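You operate a simulated robot arm through the tools that you are given. There is no shell and no other tool. Be economical: measure what you need, move in short steps, check, and stop when the job is done.

The job below is to be done with a simulated two-armed robot. You get a single attempt, and the scene is never put back.

Task
Pick up the green pudding pot with one hand, pass it to the other hand and put it on the worktop before the dish rack. Set down upright: green pudding pot.

Only the result counts: the job must be done as asked and must still hold three seconds after the hand-in. Knocking over, shifting, dropping, spilling or breaking anything else fails it.

Robot
Two 7-joint arms with two-finger parallel grippers on one trunk, on a base that drives. Base frame: it is fixed to the floor where the robot stands at the start and does not move with it; the origin is under the middle of the robot, x ahead of it, y to its left, z up; the surface under the hand at the start is at about z = 0.9. Lengths are in m, angles in rad, forces in N, time in s.
The left shoulder is at the start at [0.08, 0.131, 0.947], the right one opposite. With the tool pointing down near the work surface each hand reaches from about 0.38 to 0.84 m from the robot's upright axis, wherever it stands, measured 20 degrees to its own side. Places, roughly: worktop before the dish rack [0.4, -1.6, 0.9]. Payload 1.57 kg a hand.
The tool frame of a hand sits at the grasp point between the pads (the TCP): z along the fingers, y along the line on which they close. The tips reach 0.03 m beyond it. The gripper opens to 0.11 m. The fingers are 0.024 m wide and 0.012 m thick; the gripper's body (0.048 by 0.112 m) begins 0.078 m behind the TCP.
Orientation is that of the tool frame in the base frame, as a unit quaternion [x, y, z, w]. With the fingers straight down and closing along the base's y, the tool's x points along the base's -x, its y along +y and its z along -z.

Tools
- The arms move only by the tool arm_command. It takes "left_motion", "right_motion" or both (then of equal length, played together; a hand with none holds still); each is a list of rows, each an object (a shift or turn left out is 0, a gripper value left out holds the last) with "travel": the shift along the tool's x, y, z in m, a list of three; "delta_rot": the turn, a rotation vector about the tool's x, y, z in rad, a list of three; "claw": the finger opening in m, from 0 to 0.11. In form: [{"travel": [dx, dy, dz], "delta_rot": [rx, ry, rz], "claw": claw}, ...]. A call has 1 to 8 rows; each row shifts and turns the commanded pose from where the row before left it, along the tool's axes as they then stand. Rows are played at 5 a second. More than 0.05 m and 0.15 rad between two rows, or a gripper value outside its range, and nothing of the call is played. A pose out of reach is approached as far as the arm can. The call stops where the force on the tool passes 40 N (or 10 N more than at its start, if that is more) or the arm is blocked; 0.2 s more then pass. Each finger travels about 0.108 m/s and halts on what it meets, pressing with about 28 N; the grip force reading is that of the motor and also rises with nothing between the fingers. The clock runs only during rows and for 0.2 s after the last one: add rows that do not move to give the fingers time. It gives the time, the measured TCP pose, the force on the tool (base axes), the opening and the grip force at its end, in the units of the frame above (readings bear some noise), with the torque about the TCP (base axes, N m) and any sound that the robot's microphone picked up, and new pictures: "views" is both (left out), scene, wrist or none (wrist: the cameras of the hands that moved).
- Cameras (640 x 400 px; columns grow to the right, rows downward): "scene" is now at [-0.0485, 0.0059, 1.4314]; the picture's right is [0.06, -1.00, 0.00], its down [-0.45, -0.03, -0.89] and it looks along [0.89, 0.05, -0.45] (base axes); focal length 259 px, centre (320, 200). "left" rides on the left gripper at [0.07, -0.016, -0.141] in its tool frame; the picture's right is [0.23, 0.97, 0.00], its down [-0.86, 0.20, -0.48] and it looks along [-0.47, 0.11, 0.88] (tool axes); focal length 222 px, centre (320, 200). "right" rides on the right gripper at [0.07, 0.016, -0.141] in its tool frame; the picture's right is [-0.23, 0.97, 0.00], its down [-0.86, -0.20, -0.48] and it looks along [-0.47, -0.11, 0.88] (tool axes); focal length 222 px, centre (320, 200). There is no depth. A picture from a camera that has moved, and an enlarged one, comes with that camera's place and axes in the base frame and with its lens.
- steer(legs): drives the robot by 1 to 6 legs, each [ahead, left, turn to the left] in m, m and rad, along the robot's own axes; the way and the turn of a leg run together, so that a leg with both is an arc; at most 1.5 m and 3.142 rad a leg. The arms and the cameras ride along, it lands a little off, and it stops where it bumps. It gives what a move gives, and a new picture of the scene camera.
- turn_head(pan, tilt): turns the head with the scene camera to pan (to the left, within 1.902 rad either way) and tilt (down, from -0.506 to 1.204), counted from straight ahead of the robot. It gives what a move gives, and a new picture of the scene camera.
- enlarge(camera, box): a new picture of the part [left, top, right, bottom] of that camera's present view, enlarged. It takes no simulated time.
- close_job(): hands the job in; it is judged then, once.

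Go step by step. Nothing tells you exact positions but the pictures and the camera data: compare them with the known pose of the tool, close in by small moves and look again before you grip or let go. The budget is 120 turns and 260 pictures, counting those below and the enlarged ones. Unless the task says otherwise, let go and move clear before handing in, and close with one line.

The tools are called after "Call:" as a command line: name --argument value ..., lists and objects as JSON in quotes. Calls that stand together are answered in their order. arm_command: Moves the arms, as the interface text tells. Its arguments: {"type":"object","properties":{"left_motion":{"type":"array","items":{"type":"object","properties":{"travel":{"type":"array","items":{"type":"number"}},"delta_rot":{"type":"array","items":{"type":"number"}},"claw":{"type":"number"}}}},"right_motion":{"type":"array","items":{"type":"object","properties":{"travel":{"type":"array","items":{"type":"number"}},"delta_rot":{"type":"array","items":{"type":"number"}},"claw":{"type":"number"}}}},"views":{"type":"string","enum":["both","scene","wrist","none"]}},"required":[]} The other tools are called the same way: steer (legs) drives the base; turn_head (pan, tilt) turns the head that bears the scene camera; enlarge (camera, box) takes an enlarged picture of a part of a camera's view; close_job () hands the job in.

At the start:

```text
t: 0.0
left_ee_pos: [0.5743, 0.3187, 1.1601]
left_ee_rot: [0.001, 1.0, -0.001, 0.0]
left_force: [0.2, -0.3, -0.4]
left_wrist_torque: [-0.05, -0.03, -0.02]
left_grip_width: 0.1102
left_grip_force: 0.0
right_ee_pos: [0.5491, -0.2174, 1.1729]
right_ee_rot: [0.0, 1.0, 0.0, 0.001]
right_force: [0.5, -1.0, -0.5]
right_wrist_torque: [0.0, -0.02, 0.01]
right_grip_width: 0.1099
right_grip_force: 0.1
robot x, y, heading: [0.0008, 0.0008, 0.0]
head pan, tilt: [0.058, 0.464]
```

scene: 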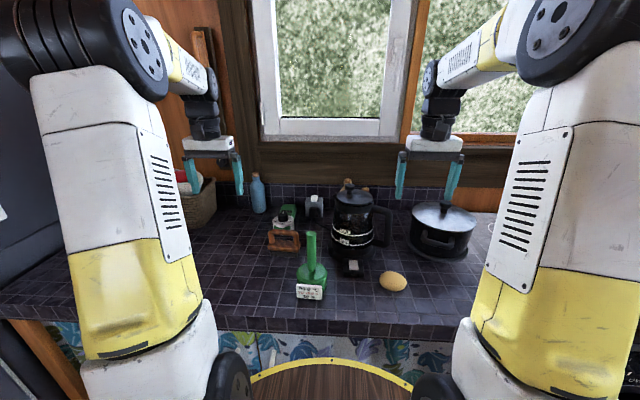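
right: 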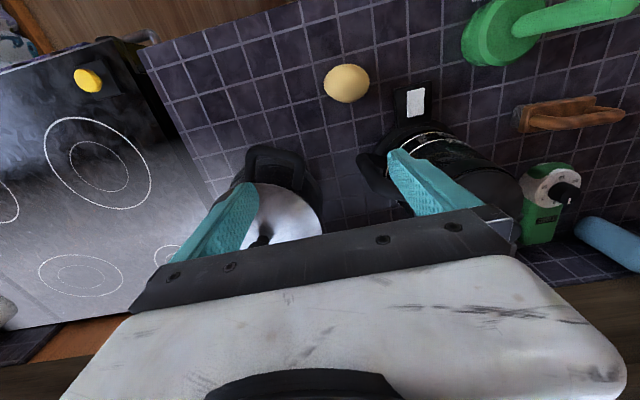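
left: 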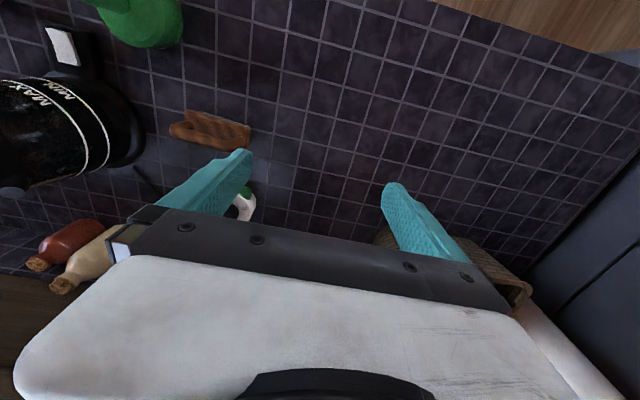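

I see a green, long-handled object with a label near the front edge, and other items behind it. I'll enlarge to identify the green pudding pot and look to the right for the dish rack.

Call:
enlarge --camera "scene" --box '[240, 160, 420, 310]'

Call:
turn_head --pan -1.2 --tilt 0.5

```text
2.67 times, centred on (330, 235) of scene
camera zoom: at [-0.0485, 0.0059, 1.4314], right [0.06, -1.0, 0.0], down [-0.45, -0.03, -0.89], along [0.89, 0.05, -0.45], focal length 690 px, centre (293, 107)
```

zoom: 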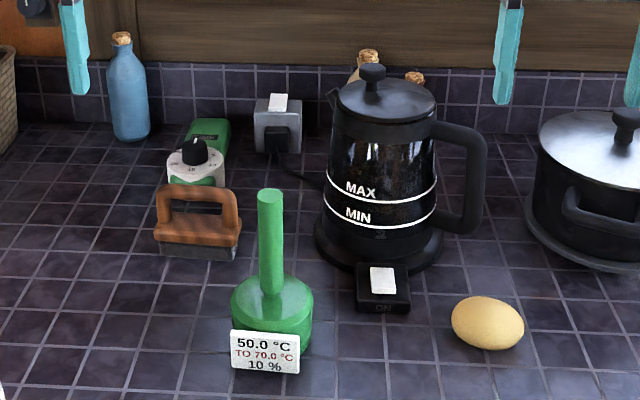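

```text
t: 1.4
left_ee_pos: [0.5738, 0.3192, 1.1611]
left_ee_rot: [0.0, 1.0, 0.0, 0.0]
left_force: [-0.6, -0.4, 0.0]
left_wrist_torque: [0.0, -0.01, -0.02]
left_grip_width: 0.11
left_grip_force: 0.1
right_ee_pos: [0.5491, -0.2178, 1.1732]
right_ee_rot: [0.0, 1.0, 0.0, 0.0]
right_force: [-0.1, 0.0, 0.1]
right_wrist_torque: [-0.03, 0.01, -0.01]
right_grip_width: 0.11
right_grip_force: 0.0
robot x, y, heading: [0.0006, 0.0011, -0.0]
head pan, tilt: [-1.201, 0.499]
camera scene: at [-0.1071, -0.0842, 1.4281], right [-0.93, -0.36, 0.0], down [-0.17, 0.45, -0.88], along [0.32, -0.82, -0.48], focal length 259 px, centre (320, 200)
```

scene: 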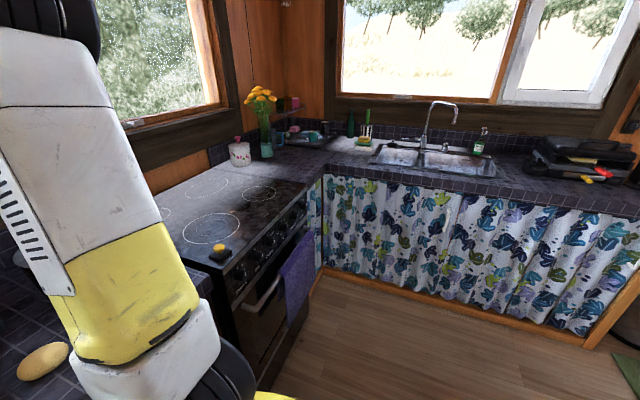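

The target spot appears to be in the corner by the flower vase. I'll enlarge it and look around for other green pot candidates.

Call:
enlarge --camera "scene" --box '[220, 80, 420, 205]'

Call:
enlarge --camera "scene" --box '[440, 90, 640, 215]'

Call:
turn_head --pan 1.3 --tilt 0.5

```text
3.20 times, centred on (320, 142) of scene
camera zoom: at [-0.1071, -0.0842, 1.4281], right [-0.93, -0.36, 0.0], down [-0.17, 0.45, -0.88], along [0.32, -0.82, -0.48], focal length 828 px, centre (320, 384)
```

zoom: 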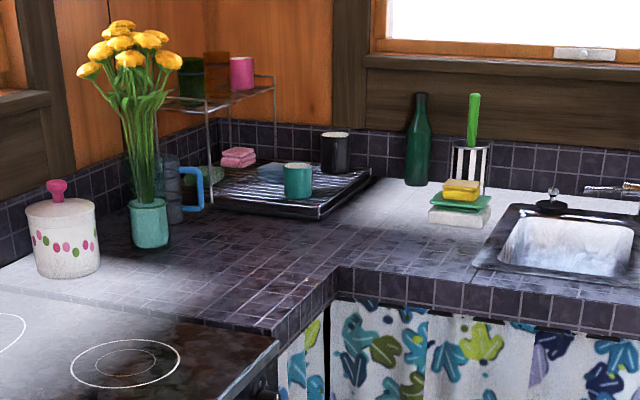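

```text
3.20 times, centred on (540, 152) of scene
camera zoom: at [-0.1071, -0.0842, 1.4281], right [-0.93, -0.36, 0.0], down [-0.17, 0.45, -0.88], along [0.32, -0.82, -0.48], focal length 828 px, centre (-384, 352)
```

zoom: 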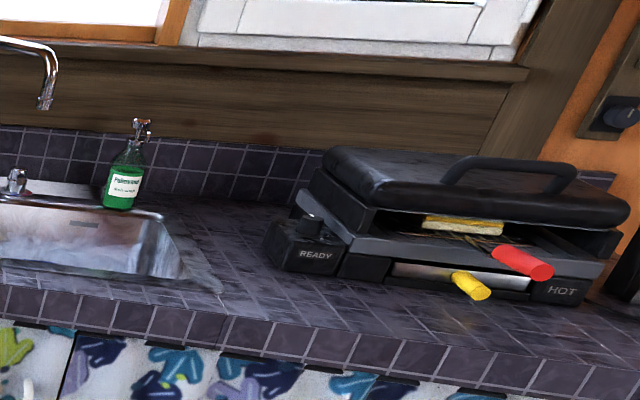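

```text
t: 3.7
left_ee_pos: [0.5733, 0.319, 1.1603]
left_ee_rot: [0.001, 1.0, 0.001, 0.0]
left_force: [1.2, 0.1, 0.2]
left_wrist_torque: [-0.05, -0.01, 0.01]
left_grip_width: 0.1101
left_grip_force: 0.1
right_ee_pos: [0.5496, -0.2169, 1.1731]
right_ee_rot: [0.0, 1.0, 0.0, 0.001]
right_force: [-0.4, 0.0, 0.3]
right_wrist_torque: [-0.01, 0.02, 0.0]
right_grip_width: 0.1097
right_grip_force: 0.1
robot x, y, heading: [0.0006, 0.0015, 0.002]
head pan, tilt: [1.3, 0.499]
camera scene: at [-0.1157, 0.0883, 1.4281], right [0.96, -0.27, 0.0], down [-0.13, -0.46, -0.88], along [0.23, 0.85, -0.48], focal length 259 px, centre (320, 200)
```

scene: 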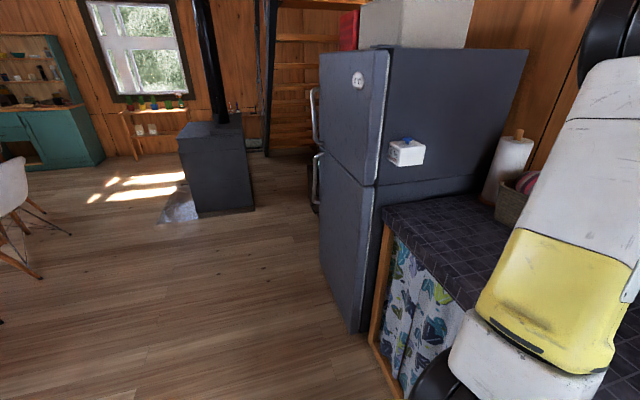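

The green labelled item by the kettle is the only green pot candidate. I'll look closer at it with a tilted-down head, including its label and shape.

Call:
turn_head --pan 0.0 --tilt 0.75

Call:
enlarge --camera "scene" --box '[260, 130, 380, 220]'

Call:
enlarge --camera "right" --box '[440, 0, 640, 125]'

```text
t: 5.2
left_ee_pos: [0.5735, 0.319, 1.1595]
left_ee_rot: [0.0, 1.0, 0.001, 0.0]
left_force: [-0.6, 0.0, -0.1]
left_wrist_torque: [0.01, -0.01, -0.06]
left_grip_width: 0.11
left_grip_force: 0.1
right_ee_pos: [0.5489, -0.2186, 1.1718]
right_ee_rot: [0.0, 1.0, 0.0, -0.001]
right_force: [-0.1, 0.6, 0.1]
right_wrist_torque: [-0.04, 0.0, -0.03]
right_grip_width: 0.1102
right_grip_force: 0.1
robot x, y, heading: [0.0024, -0.0039, -0.003]
head pan, tilt: [0.0, 0.75]
camera scene: at [-0.0571, 0.0007, 1.4062], right [0.0, -1.0, 0.0], down [-0.68, 0.0, -0.73], along [0.73, 0.0, -0.68], focal length 259 px, centre (320, 200)
```

scene: 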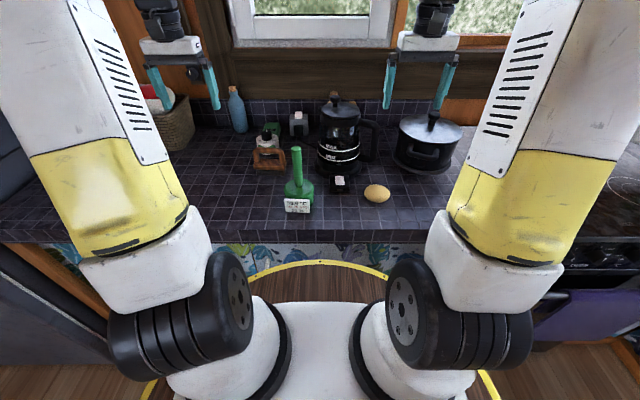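

```text
4.44 times, centred on (320, 175) of scene
camera zoom: at [-0.0571, 0.0007, 1.4062], right [0.0, -1.0, 0.0], down [-0.68, 0.0, -0.73], along [0.73, 0.0, -0.68], focal length 1149 px, centre (320, 311)
```

zoom: 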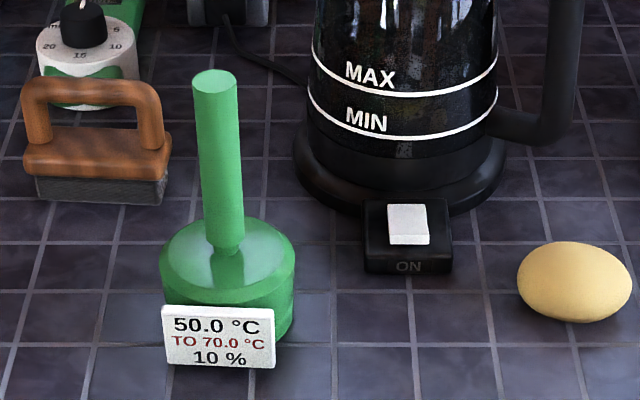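

```text
3.20 times, centred on (540, 62) of right
camera zoom: at [0.4808, -0.2006, 1.3149], right [0.23, 0.97, 0.0], down [0.86, -0.2, 0.48], along [0.47, -0.11, -0.88], focal length 711 px, centre (-384, 640)
```

zoom: 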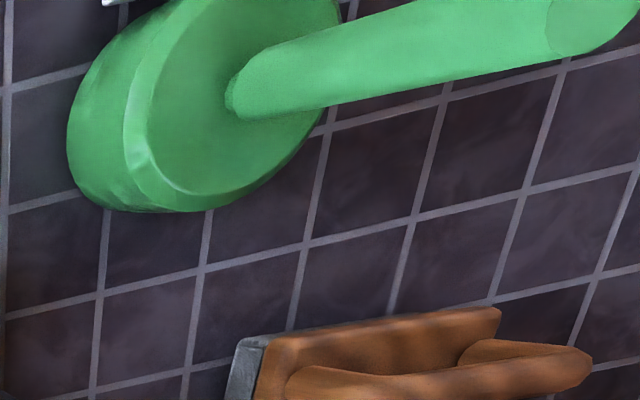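

The pot is one piece with a vertical handle: axis at about (0.484, 0.0575), handle z 0.955–1.075, body radius 0.042. The plan is for the right hand to take the handle top from above and pass to the left, which will take the low handle at a tilt. First I move the right hand above it.

Call:
arm_command --right_motion '[{"travel": [0.04, 0, -0.02], "claw": 0.07}, {"travel": [0.025, 0.035, 0]}, {"travel": [0, 0.048, 0]}, {"travel": [0, 0.048, 0]}, {"travel": [0, 0.048, 0]}, {"travel": [0, 0.048, 0]}, {"travel": [0, 0.048, 0]}, {}]'

```text
t: 7.0
left_ee_pos: [0.5736, 0.3176, 1.1602]
left_ee_rot: [0.0, 1.0, 0.0, 0.0]
left_force: [0.5, 0.3, 0.2]
left_wrist_torque: [-0.01, 0.0, 0.0]
left_grip_width: 0.1102
left_grip_force: 0.1
right_ee_pos: [0.4789, 0.0531, 1.1931]
right_ee_rot: [0.0, 1.0, 0.0, 0.0]
right_force: [1.2, 1.0, 0.9]
right_wrist_torque: [0.0, -0.03, -0.03]
right_grip_width: 0.0701
right_grip_force: 0.1
robot x, y, heading: [0.0019, 0.0006, -0.001]
head pan, tilt: [0.0, 0.75]
camera scene: at [-0.0572, 0.0007, 1.4062], right [0.0, -1.0, 0.0], down [-0.68, 0.0, -0.73], along [0.73, 0.0, -0.68], focal length 259 px, centre (320, 200)
camera right: at [0.4112, 0.0707, 1.3352], right [0.23, 0.97, 0.0], down [0.86, -0.2, 0.48], along [0.47, -0.11, -0.88], focal length 222 px, centre (320, 200)
```

scene: 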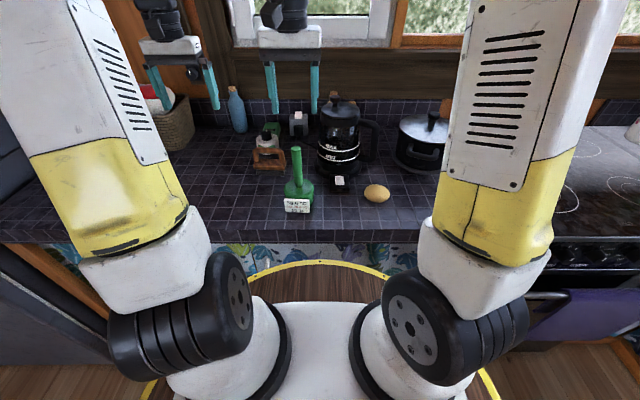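
right: 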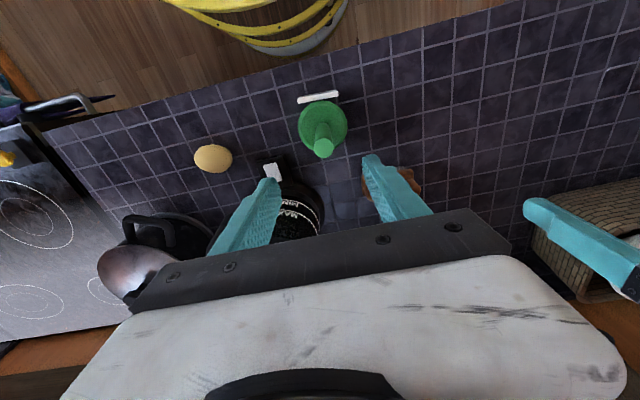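

The handle top is at about (0.482, 0.059). I make a small correction and descend to z ≈ 1.055.

Call:
arm_command --right_motion '[{"travel": [-0.003, 0.006, 0.04]}, {"travel": [0, 0, 0.04]}, {"travel": [0, 0, 0.03]}, {"travel": [0, 0, 0.026]}, {}]'

Call:
enlarge --camera "scene" --box '[240, 60, 400, 220]'

```text
t: 8.2
left_ee_pos: [0.5728, 0.3181, 1.1599]
left_ee_rot: [0.0, 1.0, 0.0, 0.0]
left_force: [1.0, -0.1, -0.1]
left_wrist_torque: [0.01, 0.01, 0.01]
left_grip_width: 0.1099
left_grip_force: 0.1
right_ee_pos: [0.4881, 0.0625, 1.0541]
right_ee_rot: [0.001, 1.0, -0.001, -0.001]
right_force: [0.1, 0.6, -0.7]
right_wrist_torque: [-0.01, 0.0, -0.04]
right_grip_width: 0.0699
right_grip_force: 0.1
robot x, y, heading: [-0.001, -0.0008, 0.0]
head pan, tilt: [0.0, 0.75]
camera scene: at [-0.0571, 0.0007, 1.4062], right [0.0, -1.0, 0.0], down [-0.68, 0.0, -0.73], along [0.73, 0.0, -0.68], focal length 259 px, centre (320, 200)
camera right: at [0.4199, 0.0792, 1.1968], right [0.23, 0.97, 0.0], down [0.86, -0.2, 0.48], along [0.47, -0.11, -0.88], focal length 222 px, centre (320, 200)
```

scene: 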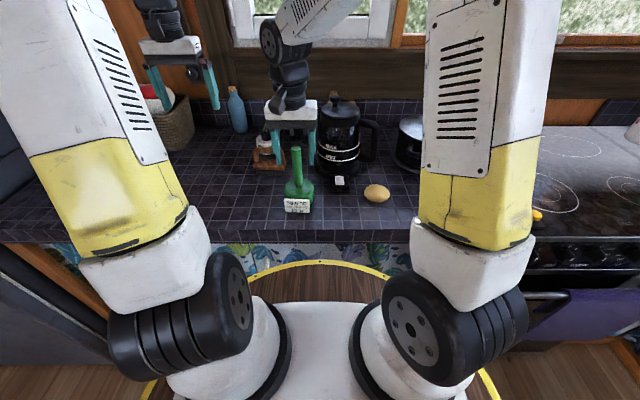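
right: 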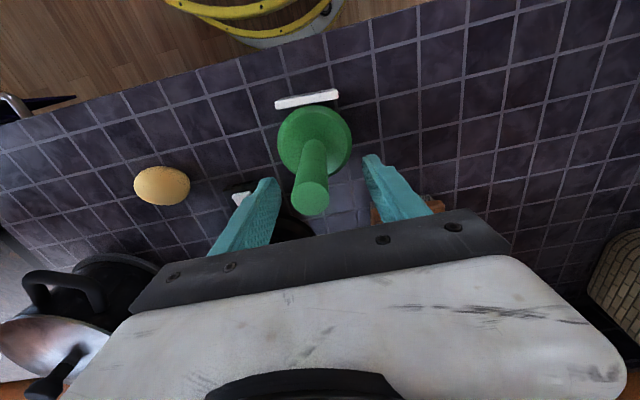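

```text
2.50 times, centred on (320, 140) of scene
camera zoom: at [-0.0571, 0.0007, 1.4062], right [0.0, -1.0, 0.0], down [-0.68, 0.0, -0.73], along [0.73, 0.0, -0.68], focal length 646 px, centre (320, 350)
```

zoom: 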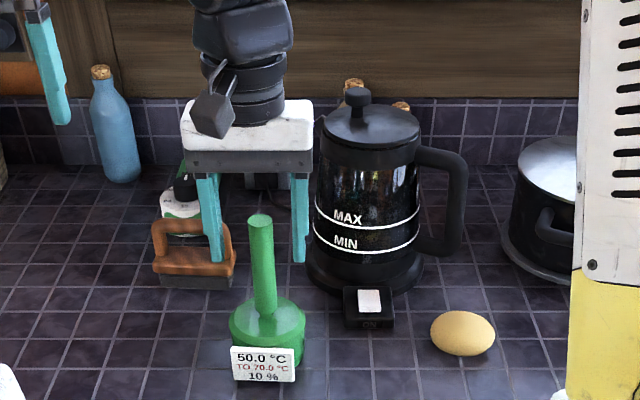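

The handle sits between the fingers, and a tiny x correction is needed before closing.

Call:
arm_command --right_motion '[{"travel": [0.006, -0.002, 0]}, {"claw": 0.04}, {"claw": 0.0}, {}, {}, {}]'

```text
t: 9.6
left_ee_pos: [0.5732, 0.3188, 1.1598]
left_ee_rot: [-0.001, 1.0, 0.0, 0.001]
left_force: [-0.3, 0.5, -1.0]
left_wrist_torque: [0.01, -0.03, -0.02]
left_grip_width: 0.1101
left_grip_force: 0.1
right_ee_pos: [0.4822, 0.0591, 1.0555]
right_ee_rot: [0.0, 1.0, 0.0, 0.0]
right_force: [-0.2, -0.5, -0.2]
right_wrist_torque: [-0.01, 0.01, 0.0]
right_grip_width: 0.0238
right_grip_force: 27.7
robot x, y, heading: [0.0012, -0.0007, -0.001]
head pan, tilt: [0.0, 0.75]
camera scene: at [-0.0571, 0.0007, 1.4062], right [0.0, -1.0, 0.0], down [-0.68, 0.0, -0.73], along [0.73, 0.0, -0.68], focal length 259 px, centre (320, 200)
camera right: at [0.4137, 0.0771, 1.1979], right [0.23, 0.97, 0.0], down [0.86, -0.2, 0.48], along [0.47, -0.11, -0.88], focal length 222 px, centre (320, 200)
```

scene: 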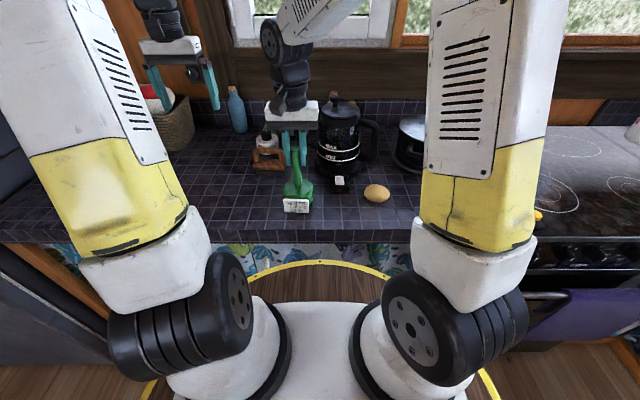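
right: 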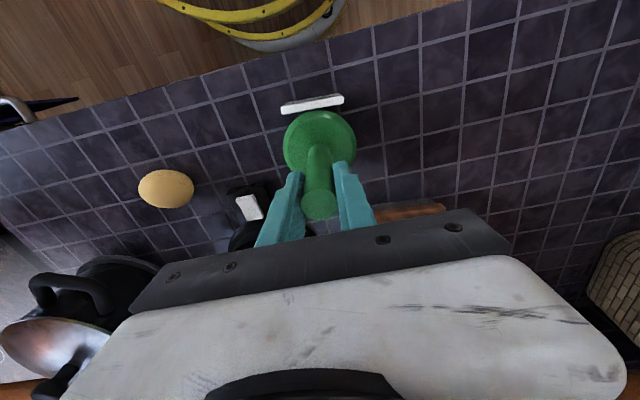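

Gripped at 0.024 m width. Now I lift straight up.

Call:
arm_command --right_motion '[{"travel": [0, 0, -0.02]}, {"travel": [0, 0, -0.03]}, {"travel": [0, 0, -0.04]}, {"travel": [0, 0, -0.04]}, {"travel": [0, 0, -0.04]}, {"travel": [0, 0, -0.03]}, {}]'

Call:
enlarge --camera "scene" --box '[220, 40, 420, 220]'

```text
t: 11.2
left_ee_pos: [0.5733, 0.3182, 1.1603]
left_ee_rot: [0.0, 1.0, 0.0, 0.0]
left_force: [-0.8, 0.7, -0.3]
left_wrist_torque: [-0.01, 0.0, 0.02]
left_grip_width: 0.1102
left_grip_force: 0.0
right_ee_pos: [0.4805, 0.0601, 1.2571]
right_ee_rot: [0.0, 1.0, 0.0, 0.0]
right_force: [0.2, 0.1, -3.6]
right_wrist_torque: [-0.04, 0.0, 0.0]
right_grip_width: 0.0238
right_grip_force: 27.7
robot x, y, heading: [-0.0018, 0.0022, -0.001]
head pan, tilt: [0.0, 0.75]
camera scene: at [-0.0571, 0.0007, 1.4062], right [0.0, -1.0, 0.0], down [-0.68, 0.0, -0.73], along [0.73, 0.0, -0.68], focal length 259 px, centre (320, 200)
camera right: at [0.4118, 0.0778, 1.3993], right [0.23, 0.97, 0.0], down [0.86, -0.2, 0.48], along [0.47, -0.11, -0.88], focal length 222 px, centre (320, 200)
```

scene: 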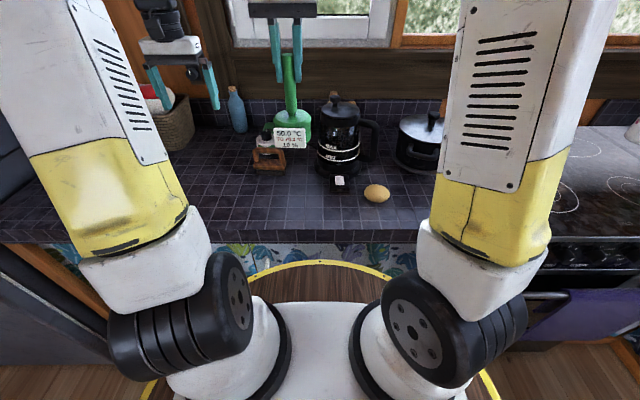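
right: 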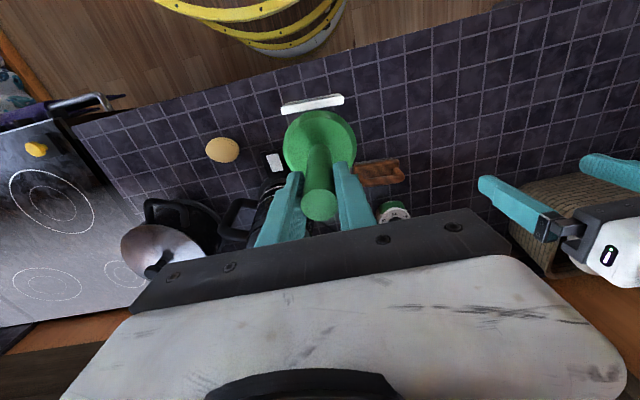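

```text
2.22 times, centred on (320, 130) of scene
camera zoom: at [-0.0571, 0.0007, 1.4062], right [0.0, -1.0, 0.0], down [-0.68, 0.0, -0.73], along [0.73, 0.0, -0.68], focal length 575 px, centre (320, 356)
```

zoom: 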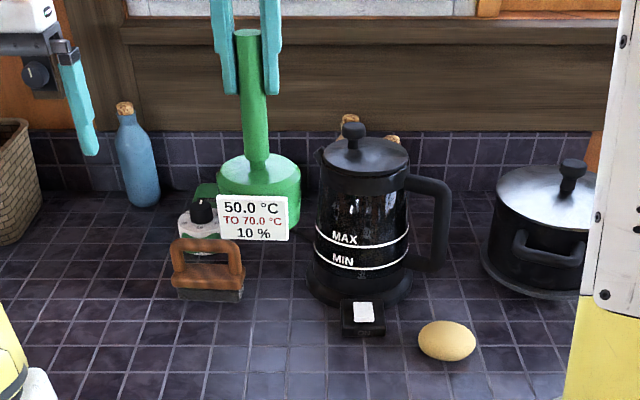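

The pot lifted cleanly (about 0.37 kg) with the label attached. I'll back the robot off the counter to have free room for the hand-over.

Call:
steer --legs '[[-0.45, 0, 0]]'

```text
t: 13.9
left_ee_pos: [0.1284, 0.3158, 1.1605]
left_ee_rot: [0.003, 1.0, 0.0, 0.0]
left_force: [0.4, 0.2, 0.6]
left_wrist_torque: [-0.01, -0.03, 0.02]
left_grip_width: 0.1103
left_grip_force: 0.0
right_ee_pos: [0.0353, 0.0585, 1.256]
right_ee_rot: [0.003, 1.0, 0.0, -0.001]
right_force: [-0.3, -0.9, -4.0]
right_wrist_torque: [-0.01, 0.0, 0.01]
right_grip_width: 0.0237
right_grip_force: 28.0
robot x, y, heading: [-0.4458, 0.001, -0.007]
head pan, tilt: [0.0, 0.75]
camera scene: at [-0.5039, 0.0024, 1.4062], right [-0.01, -1.0, 0.0], down [-0.68, 0.0, -0.73], along [0.73, 0.0, -0.68], focal length 259 px, centre (320, 200)
```

scene: 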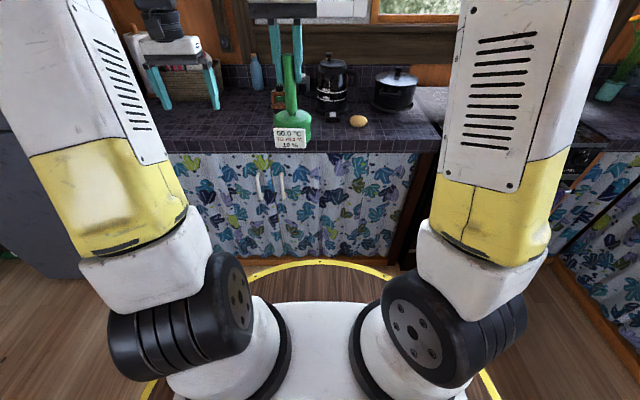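

Now the free left hand yaws 45° to point ahead-right, and the right hand carries the pot a bit further ahead.

Call:
arm_command --left_motion '[{"delta_rot": [0, 0, 0.131]}, {"delta_rot": [0, 0, 0.131]}, {"delta_rot": [0, 0, 0.131]}, {"delta_rot": [0, 0, 0.131]}, {"delta_rot": [0, 0, 0.131]}, {"delta_rot": [0, 0, 0.131]}, {}]' --right_motion '[{"travel": [-0.02, -0.01, 0]}, {"travel": [-0.03, -0.02, 0]}, {"travel": [-0.03, -0.02, 0]}, {"travel": [-0.03, -0.01, 0]}, {"travel": [-0.01, 0, 0]}, {}, {}]' --views "none"

Call:
arm_command --left_motion '[{"delta_rot": [0, -0.137, 0]}, {"delta_rot": [0, -0.137, 0]}, {"delta_rot": [0, -0.137, 0]}, {"delta_rot": [0, -0.137, 0]}, {"delta_rot": [0, -0.137, 0]}, {"delta_rot": [0, -0.137, 0]}, {"delta_rot": [0, -0.137, 0]}, {}]'

```text
t: 15.5
left_ee_pos: [0.1275, 0.3166, 1.1594]
left_ee_rot: [0.387, 0.922, 0.0, 0.0]
left_force: [-0.3, -1.0, 0.3]
left_wrist_torque: [0.0, -0.03, -0.02]
left_grip_width: 0.1102
left_grip_force: 0.0
right_ee_pos: [0.1527, -0.0026, 1.258]
right_ee_rot: [0.004, 1.0, 0.0, -0.001]
right_force: [0.2, 0.4, -4.3]
right_wrist_torque: [0.03, 0.0, 0.0]
right_grip_width: 0.0238
right_grip_force: 27.8
robot x, y, heading: [-0.447, -0.0006, -0.008]
head pan, tilt: [0.0, 0.75]
```

```text
t: 17.3
left_ee_pos: [0.1281, 0.3161, 1.16]
left_ee_rot: [0.342, 0.819, -0.178, 0.426]
left_force: [-0.6, 0.1, -0.4]
left_wrist_torque: [-0.04, 0.06, 0.0]
left_grip_width: 0.1102
left_grip_force: 0.1
right_ee_pos: [0.1529, -0.0021, 1.2575]
right_ee_rot: [0.004, 1.0, 0.0, -0.001]
right_force: [0.6, -0.1, -3.9]
right_wrist_torque: [0.0, 0.0, 0.0]
right_grip_width: 0.0237
right_grip_force: 28.0
robot x, y, heading: [-0.4448, 0.0003, -0.006]
head pan, tilt: [0.0, 0.75]
camera scene: at [-0.5039, 0.0024, 1.4062], right [-0.01, -1.0, 0.0], down [-0.68, 0.0, -0.73], along [0.73, 0.0, -0.68], focal length 259 px, centre (320, 200)
camera left: at [0.0075, 0.4152, 1.1846], right [0.6, 0.78, -0.19], down [0.21, 0.07, 0.97], along [0.77, -0.63, -0.12], focal length 222 px, centre (320, 200)
```

scene: 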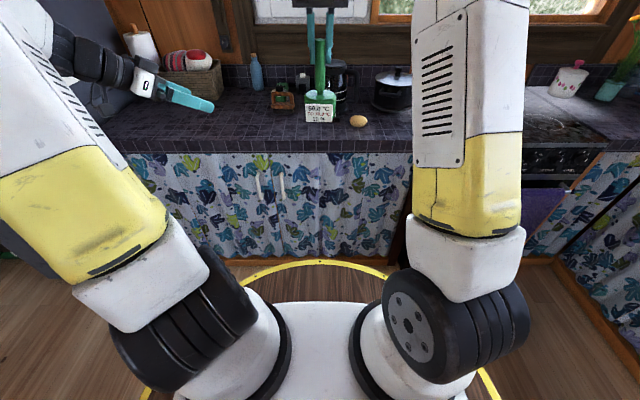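
left: 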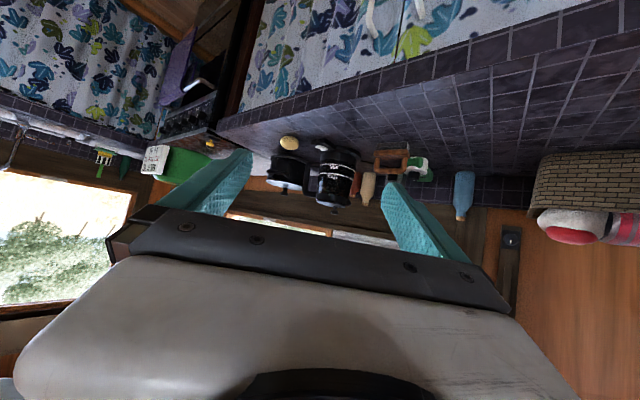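

The left tool points along (0.58, −0.58, −0.58). I'll flatten it to about 25° down for better clearance from the right fingertips, narrow the opening, and move to a pre-grasp about 0.13 m short of the handle.

Call:
arm_command --left_motion '[{"delta_rot": [0, -0.0875, 0], "claw": 0.065}, {"delta_rot": [0, -0.0875, 0]}, {"travel": [-0.0208, -0.0343, 0.012]}, {"travel": [-0.0208, -0.0343, 0.012]}, {"travel": [-0.0208, -0.0343, 0.012]}, {"travel": [-0.0208, -0.0343, 0.012]}, {"travel": [-0.0208, -0.0343, 0.012]}, {"travel": [-0.0208, -0.0343, 0.012]}]'

Call:
enlarge --camera "scene" --box '[180, 0, 420, 150]'

```text
t: 19.1
left_ee_pos: [0.0655, 0.0883, 1.2444]
left_ee_rot: [0.325, 0.778, -0.207, 0.495]
left_force: [1.1, -0.4, -0.8]
left_wrist_torque: [-0.02, -0.01, 0.01]
left_grip_width: 0.0649
left_grip_force: 0.1
right_ee_pos: [0.1515, -0.0026, 1.2573]
right_ee_rot: [0.004, 1.0, 0.0, -0.001]
right_force: [0.2, 0.9, -4.3]
right_wrist_torque: [-0.03, 0.0, -0.01]
right_grip_width: 0.0237
right_grip_force: 28.1
robot x, y, heading: [-0.4468, 0.0047, -0.004]
head pan, tilt: [0.0, 0.75]
camera scene: at [-0.5037, 0.0026, 1.4062], right [-0.01, -1.0, 0.0], down [-0.68, 0.0, -0.73], along [0.73, 0.0, -0.68], focal length 259 px, centre (320, 200)
camera left: at [-0.0576, 0.1893, 1.242], right [0.63, 0.75, -0.21], down [0.09, 0.19, 0.98], along [0.77, -0.63, 0.05], focal length 222 px, centre (320, 200)
```

scene: 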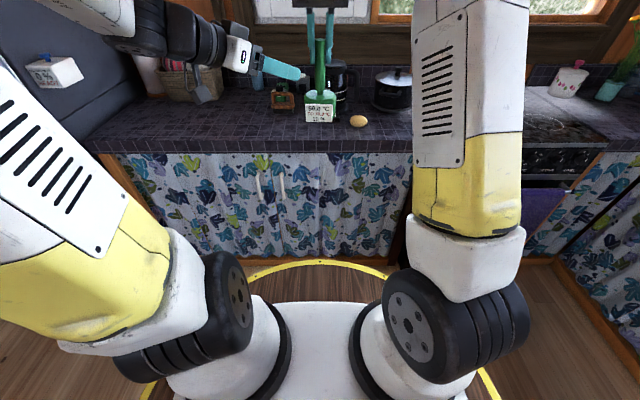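
left: 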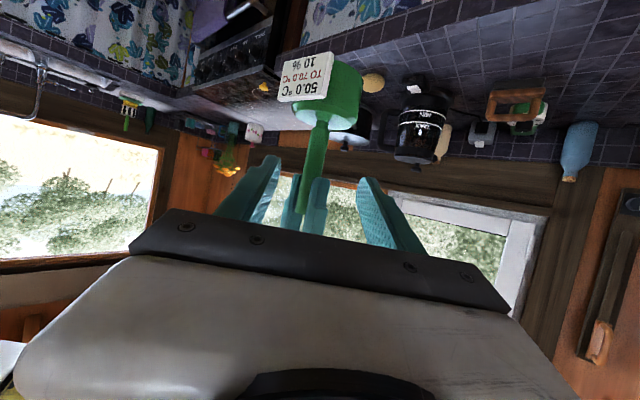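

```text
2.67 times, centred on (300, 75) of scene
camera zoom: at [-0.5037, 0.0026, 1.4062], right [-0.01, -1.0, 0.0], down [-0.68, 0.0, -0.73], along [0.73, 0.0, -0.68], focal length 690 px, centre (373, 533)
```

zoom: 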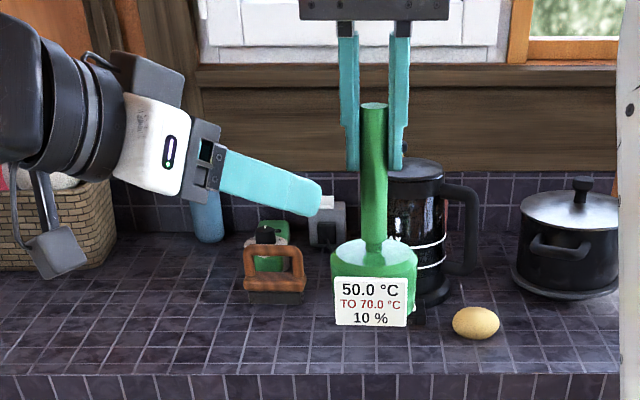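

Handle is centred between the open left fingers in its camera. I advance 0.09 m along the tool and check.

Call:
arm_command --left_motion '[{"travel": [0, -0.003, 0.03]}, {"travel": [0, 0, 0.03]}, {"travel": [0, 0, 0.03]}, {}]'

Call:
enlarge --camera "scene" --box '[240, 0, 400, 140]'

```text
t: 20.1
left_ee_pos: [0.1214, 0.0259, 1.2047]
left_ee_rot: [0.325, 0.779, -0.207, 0.495]
left_force: [0.0, -0.3, -0.3]
left_wrist_torque: [0.02, 0.02, 0.03]
left_grip_width: 0.0651
left_grip_force: 0.0
right_ee_pos: [0.1526, -0.0035, 1.2567]
right_ee_rot: [0.004, 1.0, 0.0, -0.001]
right_force: [0.4, -0.5, -5.5]
right_wrist_torque: [0.0, 0.01, 0.0]
right_grip_width: 0.0237
right_grip_force: 27.5
robot x, y, heading: [-0.4496, 0.0035, -0.004]
head pan, tilt: [0.0, 0.75]
camera scene: at [-0.5039, 0.0023, 1.4062], right [-0.01, -1.0, 0.0], down [-0.68, 0.0, -0.73], along [0.73, 0.0, -0.68], focal length 259 px, centre (320, 200)
camera left: at [-0.0008, 0.1274, 1.2023], right [0.63, 0.75, -0.21], down [0.09, 0.19, 0.98], along [0.77, -0.63, 0.05], focal length 222 px, centre (320, 200)
```

scene: 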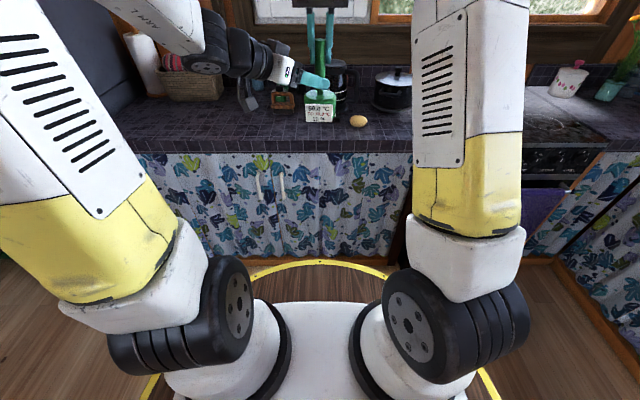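
left: 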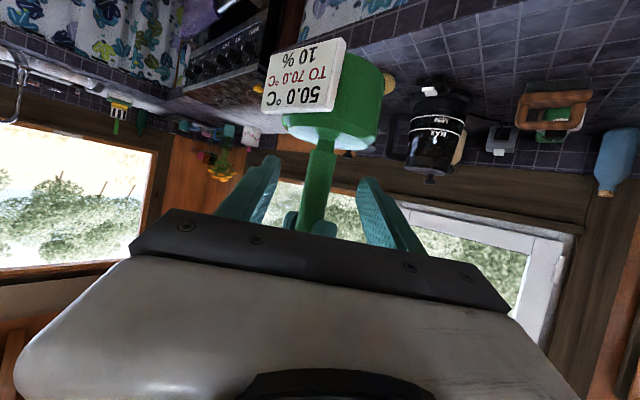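

```text
2.86 times, centred on (320, 70) of scene
camera zoom: at [-0.5039, 0.0023, 1.4062], right [-0.01, -1.0, 0.0], down [-0.68, 0.0, -0.73], along [0.73, 0.0, -0.68], focal length 739 px, centre (320, 571)
```

zoom: 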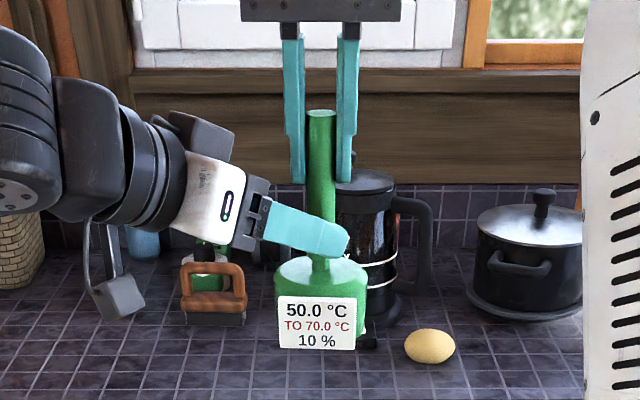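

Clearance looks good. I make the final advance with a slight raise, then close the left hand on the lower handle.

Call:
arm_command --left_motion '[{"travel": [-0.004, 0.001, 0.02]}, {"travel": [0, 0, 0.016]}, {}]'

Call:
enlarge --camera "scene" --box '[270, 0, 370, 130]'

```text
t: 20.9
left_ee_pos: [0.1439, 0.0031, 1.1923]
left_ee_rot: [0.325, 0.779, -0.207, 0.495]
left_force: [-0.9, 1.5, -1.5]
left_wrist_torque: [0.02, -0.02, 0.0]
left_grip_width: 0.0651
left_grip_force: 0.0
right_ee_pos: [0.1516, -0.0037, 1.2581]
right_ee_rot: [0.003, 1.0, 0.0, 0.0]
right_force: [-0.8, 0.1, -3.6]
right_wrist_torque: [0.0, 0.01, 0.02]
right_grip_width: 0.0238
right_grip_force: 27.5
robot x, y, heading: [-0.451, -0.0005, -0.004]
head pan, tilt: [0.0, 0.75]
camera scene: at [-0.5039, 0.0023, 1.4062], right [-0.01, -1.0, 0.0], down [-0.68, 0.0, -0.73], along [0.73, 0.0, -0.68], focal length 259 px, centre (320, 200)
camera left: at [0.0216, 0.1042, 1.1892], right [0.63, 0.75, -0.21], down [0.09, 0.19, 0.98], along [0.77, -0.63, 0.05], focal length 222 px, centre (320, 200)
```

scene: 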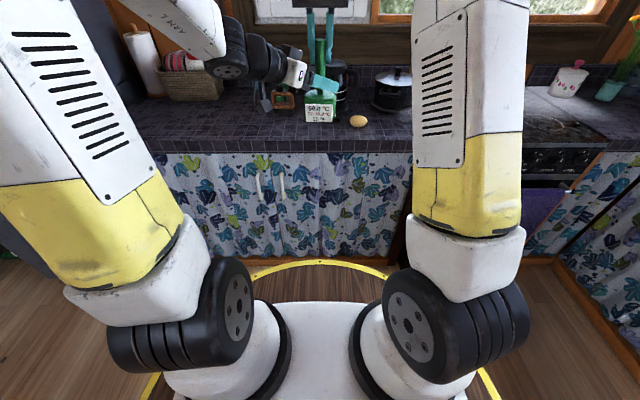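
left: 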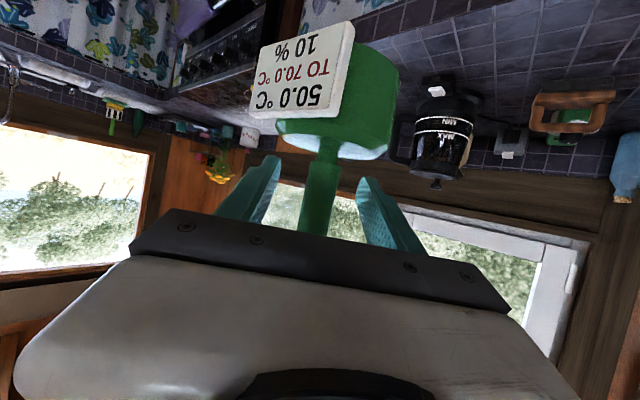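

```text
3.08 times, centred on (320, 65) of scene
camera zoom: at [-0.5039, 0.0023, 1.4062], right [-0.01, -1.0, 0.0], down [-0.68, 0.0, -0.73], along [0.73, 0.0, -0.68], focal length 796 px, centre (320, 615)
```

zoom: 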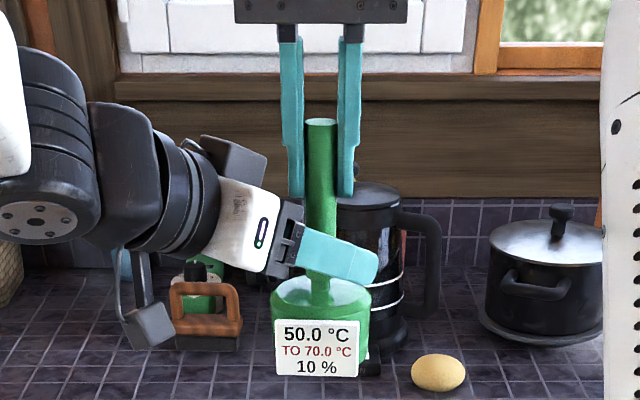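

The geometry matches; lateral offset is under 1 mm. Closing the left hand while the right still holds.

Call:
arm_command --left_motion '[{"claw": 0.04}, {"claw": 0.02}, {"claw": 0.0}, {}, {}, {}]'

Call:
enlarge --camera "scene" --box '[270, 0, 370, 130]'

```text
t: 22.3
left_ee_pos: [0.1455, 0.006, 1.1924]
left_ee_rot: [0.325, 0.779, -0.207, 0.495]
left_force: [8.3, 2.5, 0.2]
left_wrist_torque: [-0.06, 0.11, 0.06]
left_grip_width: 0.0234
left_grip_force: 27.7
right_ee_pos: [0.1517, -0.0037, 1.2578]
right_ee_rot: [0.003, 1.0, -0.001, -0.001]
right_force: [-7.5, -3.2, -2.7]
right_wrist_torque: [-0.1, 0.4, 0.03]
right_grip_width: 0.0237
right_grip_force: 27.9
robot x, y, heading: [-0.4492, -0.0009, -0.007]
head pan, tilt: [0.0, 0.75]
camera scene: at [-0.5039, 0.0023, 1.4062], right [-0.01, -1.0, 0.0], down [-0.68, 0.0, -0.73], along [0.73, 0.0, -0.68], focal length 259 px, centre (320, 200)
camera left: at [0.0216, 0.1046, 1.1893], right [0.63, 0.75, -0.21], down [0.09, 0.19, 0.98], along [0.78, -0.63, 0.05], focal length 222 px, centre (320, 200)
```

scene: 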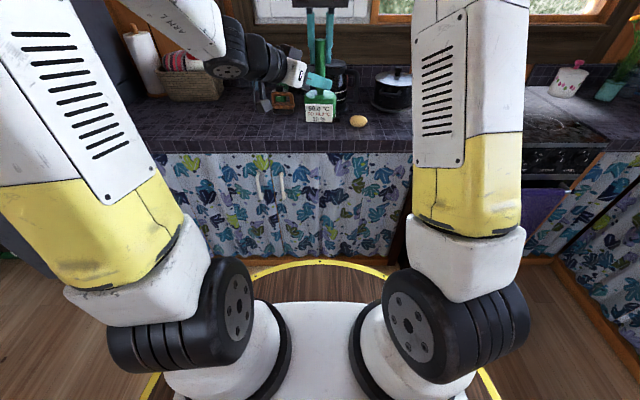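
left: 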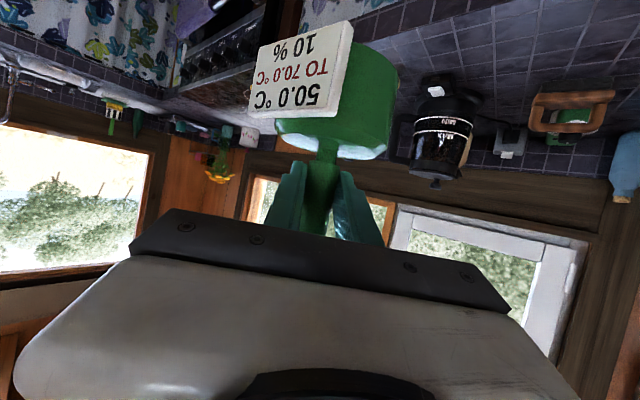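

```text
3.08 times, centred on (320, 65) of scene
camera zoom: at [-0.5039, 0.0023, 1.4062], right [-0.01, -1.0, 0.0], down [-0.68, 0.0, -0.73], along [0.73, 0.0, -0.68], focal length 796 px, centre (320, 615)
```

zoom: 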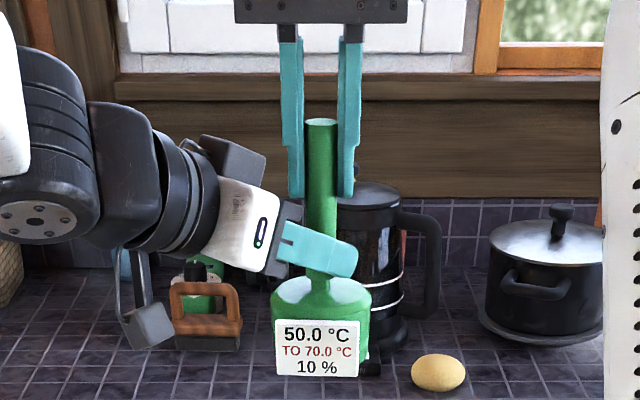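

Both hands hold it, with about 8 N of internal side load. I relieve it by about 1 mm, then open the right hand and go up.

Call:
arm_command --left_motion '[{"travel": [0, 0.001, 0]}, {}]' --right_motion '[{}, {}]' --views "none"

```text
t: 22.9
left_ee_pos: [0.145, 0.0035, 1.1926]
left_ee_rot: [0.326, 0.778, -0.208, 0.495]
left_force: [1.0, 2.2, 1.4]
left_wrist_torque: [0.0, -0.07, 0.0]
left_grip_width: 0.0239
left_grip_force: 27.7
right_ee_pos: [0.1535, -0.0026, 1.2582]
right_ee_rot: [0.003, 1.0, 0.0, 0.0]
right_force: [-1.5, -0.8, -1.6]
right_wrist_torque: [-0.08, 0.14, 0.01]
right_grip_width: 0.0238
right_grip_force: 28.1
robot x, y, heading: [-0.4473, 0.0025, -0.01]
head pan, tilt: [0.0, 0.75]
```

Load is nearly gone. I release the right hand and raise it clear.

Call:
arm_command --right_motion '[{"claw": 0.035}, {"claw": 0.06}, {}, {"travel": [0, 0, -0.03]}, {"travel": [0, 0, -0.04]}, {"travel": [0, -0.03, -0.02]}, {"travel": [0, -0.05, 0]}, {"travel": [0, -0.05, 0]}]'

Call:
enlarge --camera "scene" --box '[250, 0, 390, 130]'

```text
t: 24.7
left_ee_pos: [0.146, 0.0051, 1.1936]
left_ee_rot: [0.326, 0.779, -0.208, 0.495]
left_force: [0.6, 0.6, 0.4]
left_wrist_torque: [0.04, -0.03, 0.0]
left_grip_width: 0.0237
left_grip_force: 27.7
right_ee_pos: [0.1508, -0.1319, 1.3463]
right_ee_rot: [0.003, 1.0, 0.0, -0.001]
right_force: [-0.1, 0.3, -0.6]
right_wrist_torque: [0.0, 0.0, 0.02]
right_grip_width: 0.0599
right_grip_force: 0.1
robot x, y, heading: [-0.4451, -0.0003, -0.0]
head pan, tilt: [0.0, 0.75]
camera scene: at [-0.5039, 0.0028, 1.4062], right [-0.01, -1.0, 0.0], down [-0.68, 0.0, -0.73], along [0.73, 0.0, -0.68], focal length 259 px, centre (320, 200)
camera right: at [0.0821, -0.1137, 1.4883], right [0.23, 0.97, 0.0], down [0.85, -0.2, 0.48], along [0.47, -0.11, -0.88], focal length 222 px, centre (320, 200)
```

scene: 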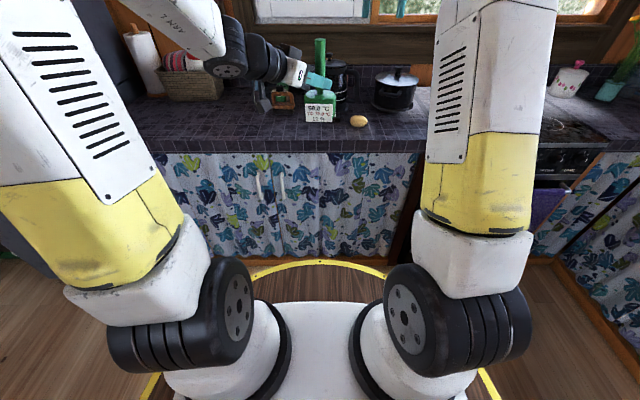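
right: 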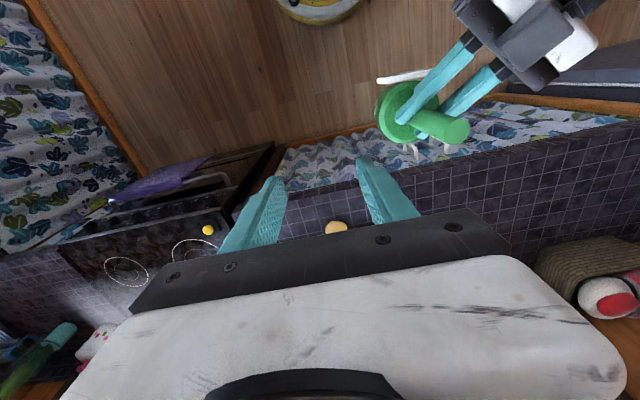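

```text
3.08 times, centred on (320, 65) of scene
camera zoom: at [-0.5039, 0.0028, 1.4062], right [-0.01, -1.0, 0.0], down [-0.68, 0.0, -0.73], along [0.73, 0.0, -0.68], focal length 796 px, centre (320, 615)
```

zoom: 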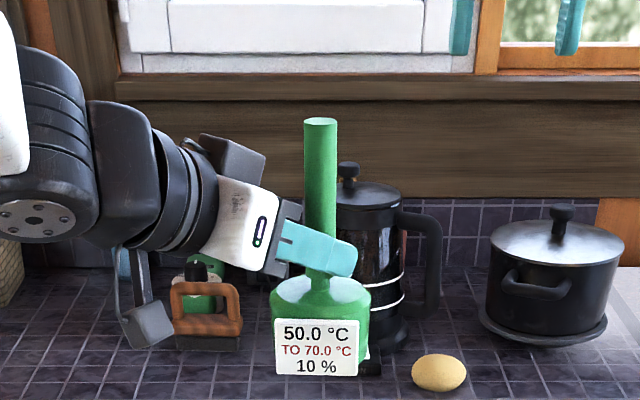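

The left hand now holds the pot alone. I tuck the right hand in a little, turn the base right by about 70°, and drive part way towards the sink corner.

Call:
arm_command --right_motion '[{"travel": [0.04, -0.02, 0]}, {"travel": [0.04, -0.02, 0]}, {"travel": [0.03, -0.02, 0]}]' --views "none"

Call:
steer --legs '[[0, 0, -1.222], [0.7, 0, 0]]'

```text
t: 25.5
left_ee_pos: [0.1452, 0.0055, 1.1913]
left_ee_rot: [0.326, 0.779, -0.207, 0.495]
left_force: [0.3, -0.5, -0.4]
left_wrist_torque: [-0.01, 0.04, 0.01]
left_grip_width: 0.0234
left_grip_force: 28.5
right_ee_pos: [0.0409, -0.1914, 1.347]
right_ee_rot: [0.002, 1.0, 0.0, 0.0]
right_force: [0.2, 0.6, 0.4]
right_wrist_torque: [-0.06, 0.02, 0.02]
right_grip_width: 0.0599
right_grip_force: 0.1
robot x, y, heading: [-0.4454, 0.0016, -0.006]
head pan, tilt: [0.0, 0.75]
```

```text
t: 32.4
left_ee_pos: [-0.0015, -1.2155, 1.1921]
left_ee_rot: [0.713, 0.45, -0.455, 0.287]
left_force: [-0.1, -0.3, -1.0]
left_wrist_torque: [0.01, -0.03, -0.02]
left_grip_width: 0.0235
left_grip_force: 28.1
right_ee_pos: [-0.2232, -1.1856, 1.3466]
right_ee_rot: [0.576, 0.818, 0.001, 0.001]
right_force: [0.0, -1.2, 0.0]
right_wrist_torque: [-0.03, -0.02, -0.01]
right_grip_width: 0.0597
right_grip_force: 0.0
robot x, y, heading: [-0.2072, -0.659, -1.227]
head pan, tilt: [0.0, 0.75]
camera scene: at [-0.2275, -0.6066, 1.4062], right [-0.94, -0.34, 0.0], down [-0.23, 0.64, -0.73], along [0.25, -0.69, -0.68], focal length 259 px, centre (320, 200)
```

scene: 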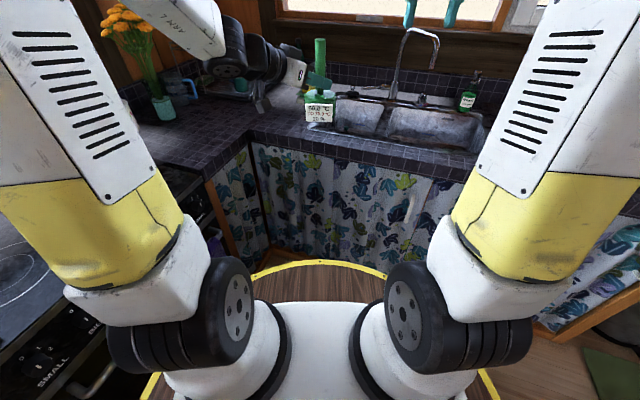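

Clear so far: inner counter corner is at about (0.32, −1.345). I drive the rest of the way.

Call:
steer --legs '[[0.36, 0.01, 0]]'

Call:
turn_head --pan 0.3 --tilt 0.6

Call:
enlarge --camera "scene" --box '[140, 40, 460, 240]'

```text
t: 34.7
left_ee_pos: [0.1209, -1.5525, 1.1924]
left_ee_rot: [0.715, 0.447, -0.455, 0.285]
left_force: [0.1, 0.7, -0.7]
left_wrist_torque: [0.04, 0.01, 0.03]
left_grip_width: 0.0234
left_grip_force: 27.9
right_ee_pos: [-0.1003, -1.521, 1.3467]
right_ee_rot: [0.58, 0.815, 0.0, 0.0]
right_force: [0.4, -0.7, -0.1]
right_wrist_torque: [-0.02, -0.01, 0.02]
right_grip_width: 0.0602
right_grip_force: 0.0
robot x, y, heading: [-0.0803, -0.9968, -1.239]
head pan, tilt: [0.0, 0.75]
camera scene: at [-0.0981, -0.9418, 1.4062], right [-0.95, -0.33, 0.0], down [-0.22, 0.64, -0.73], along [0.24, -0.69, -0.68], focal length 259 px, centre (320, 200)
```

scene: 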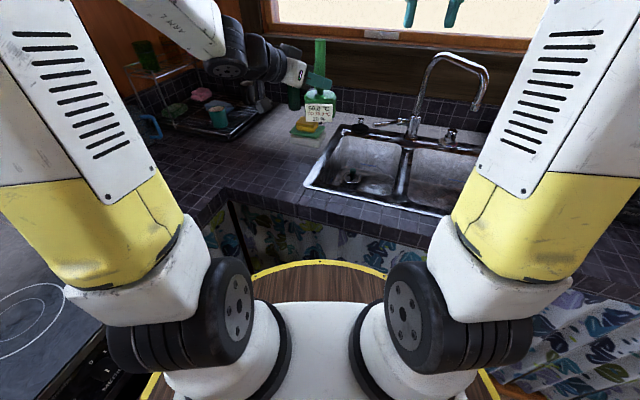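

```text
t: 35.5
left_ee_pos: [0.1213, -1.5536, 1.1931]
left_ee_rot: [0.715, 0.447, -0.456, 0.284]
left_force: [0.1, 0.7, 0.7]
left_wrist_torque: [0.04, 0.03, 0.03]
left_grip_width: 0.0237
left_grip_force: 28.1
right_ee_pos: [-0.1, -1.5197, 1.3477]
right_ee_rot: [0.579, 0.815, 0.0, 0.0]
right_force: [0.4, -0.2, 0.1]
right_wrist_torque: [-0.01, 0.01, 0.02]
right_grip_width: 0.06
right_grip_force: 0.1
robot x, y, heading: [-0.0763, -0.9983, -1.243]
head pan, tilt: [0.3, 0.6]
camera scene: at [-0.0729, -0.9348, 1.419], right [-0.81, -0.59, 0.0], down [-0.33, 0.46, -0.82], along [0.49, -0.67, -0.57], focal length 259 px, centre (320, 200)
```

scene: 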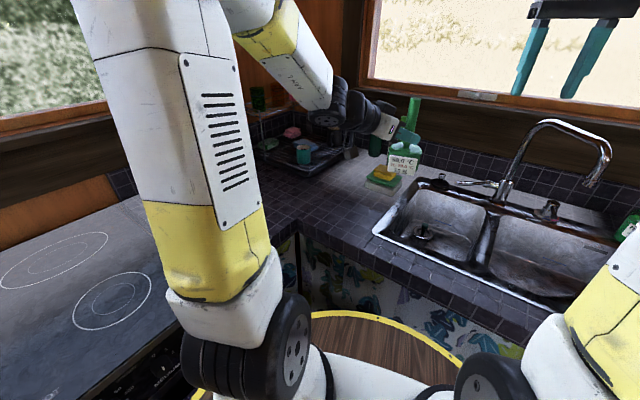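

```text
2.00 times, centred on (300, 140) of scene
camera zoom: at [-0.0729, -0.9348, 1.419], right [-0.81, -0.59, 0.0], down [-0.33, 0.46, -0.82], along [0.49, -0.67, -0.57], focal length 517 px, centre (360, 320)
```

zoom: 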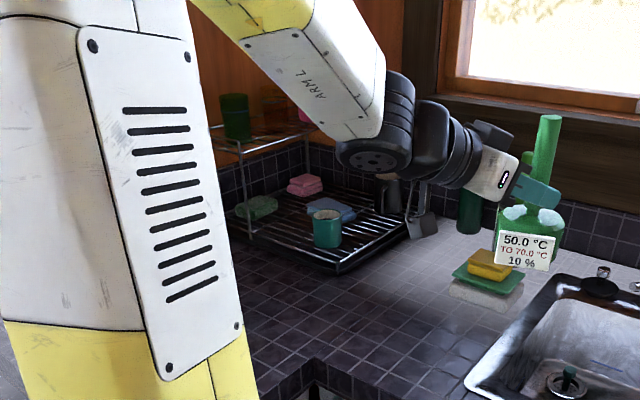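

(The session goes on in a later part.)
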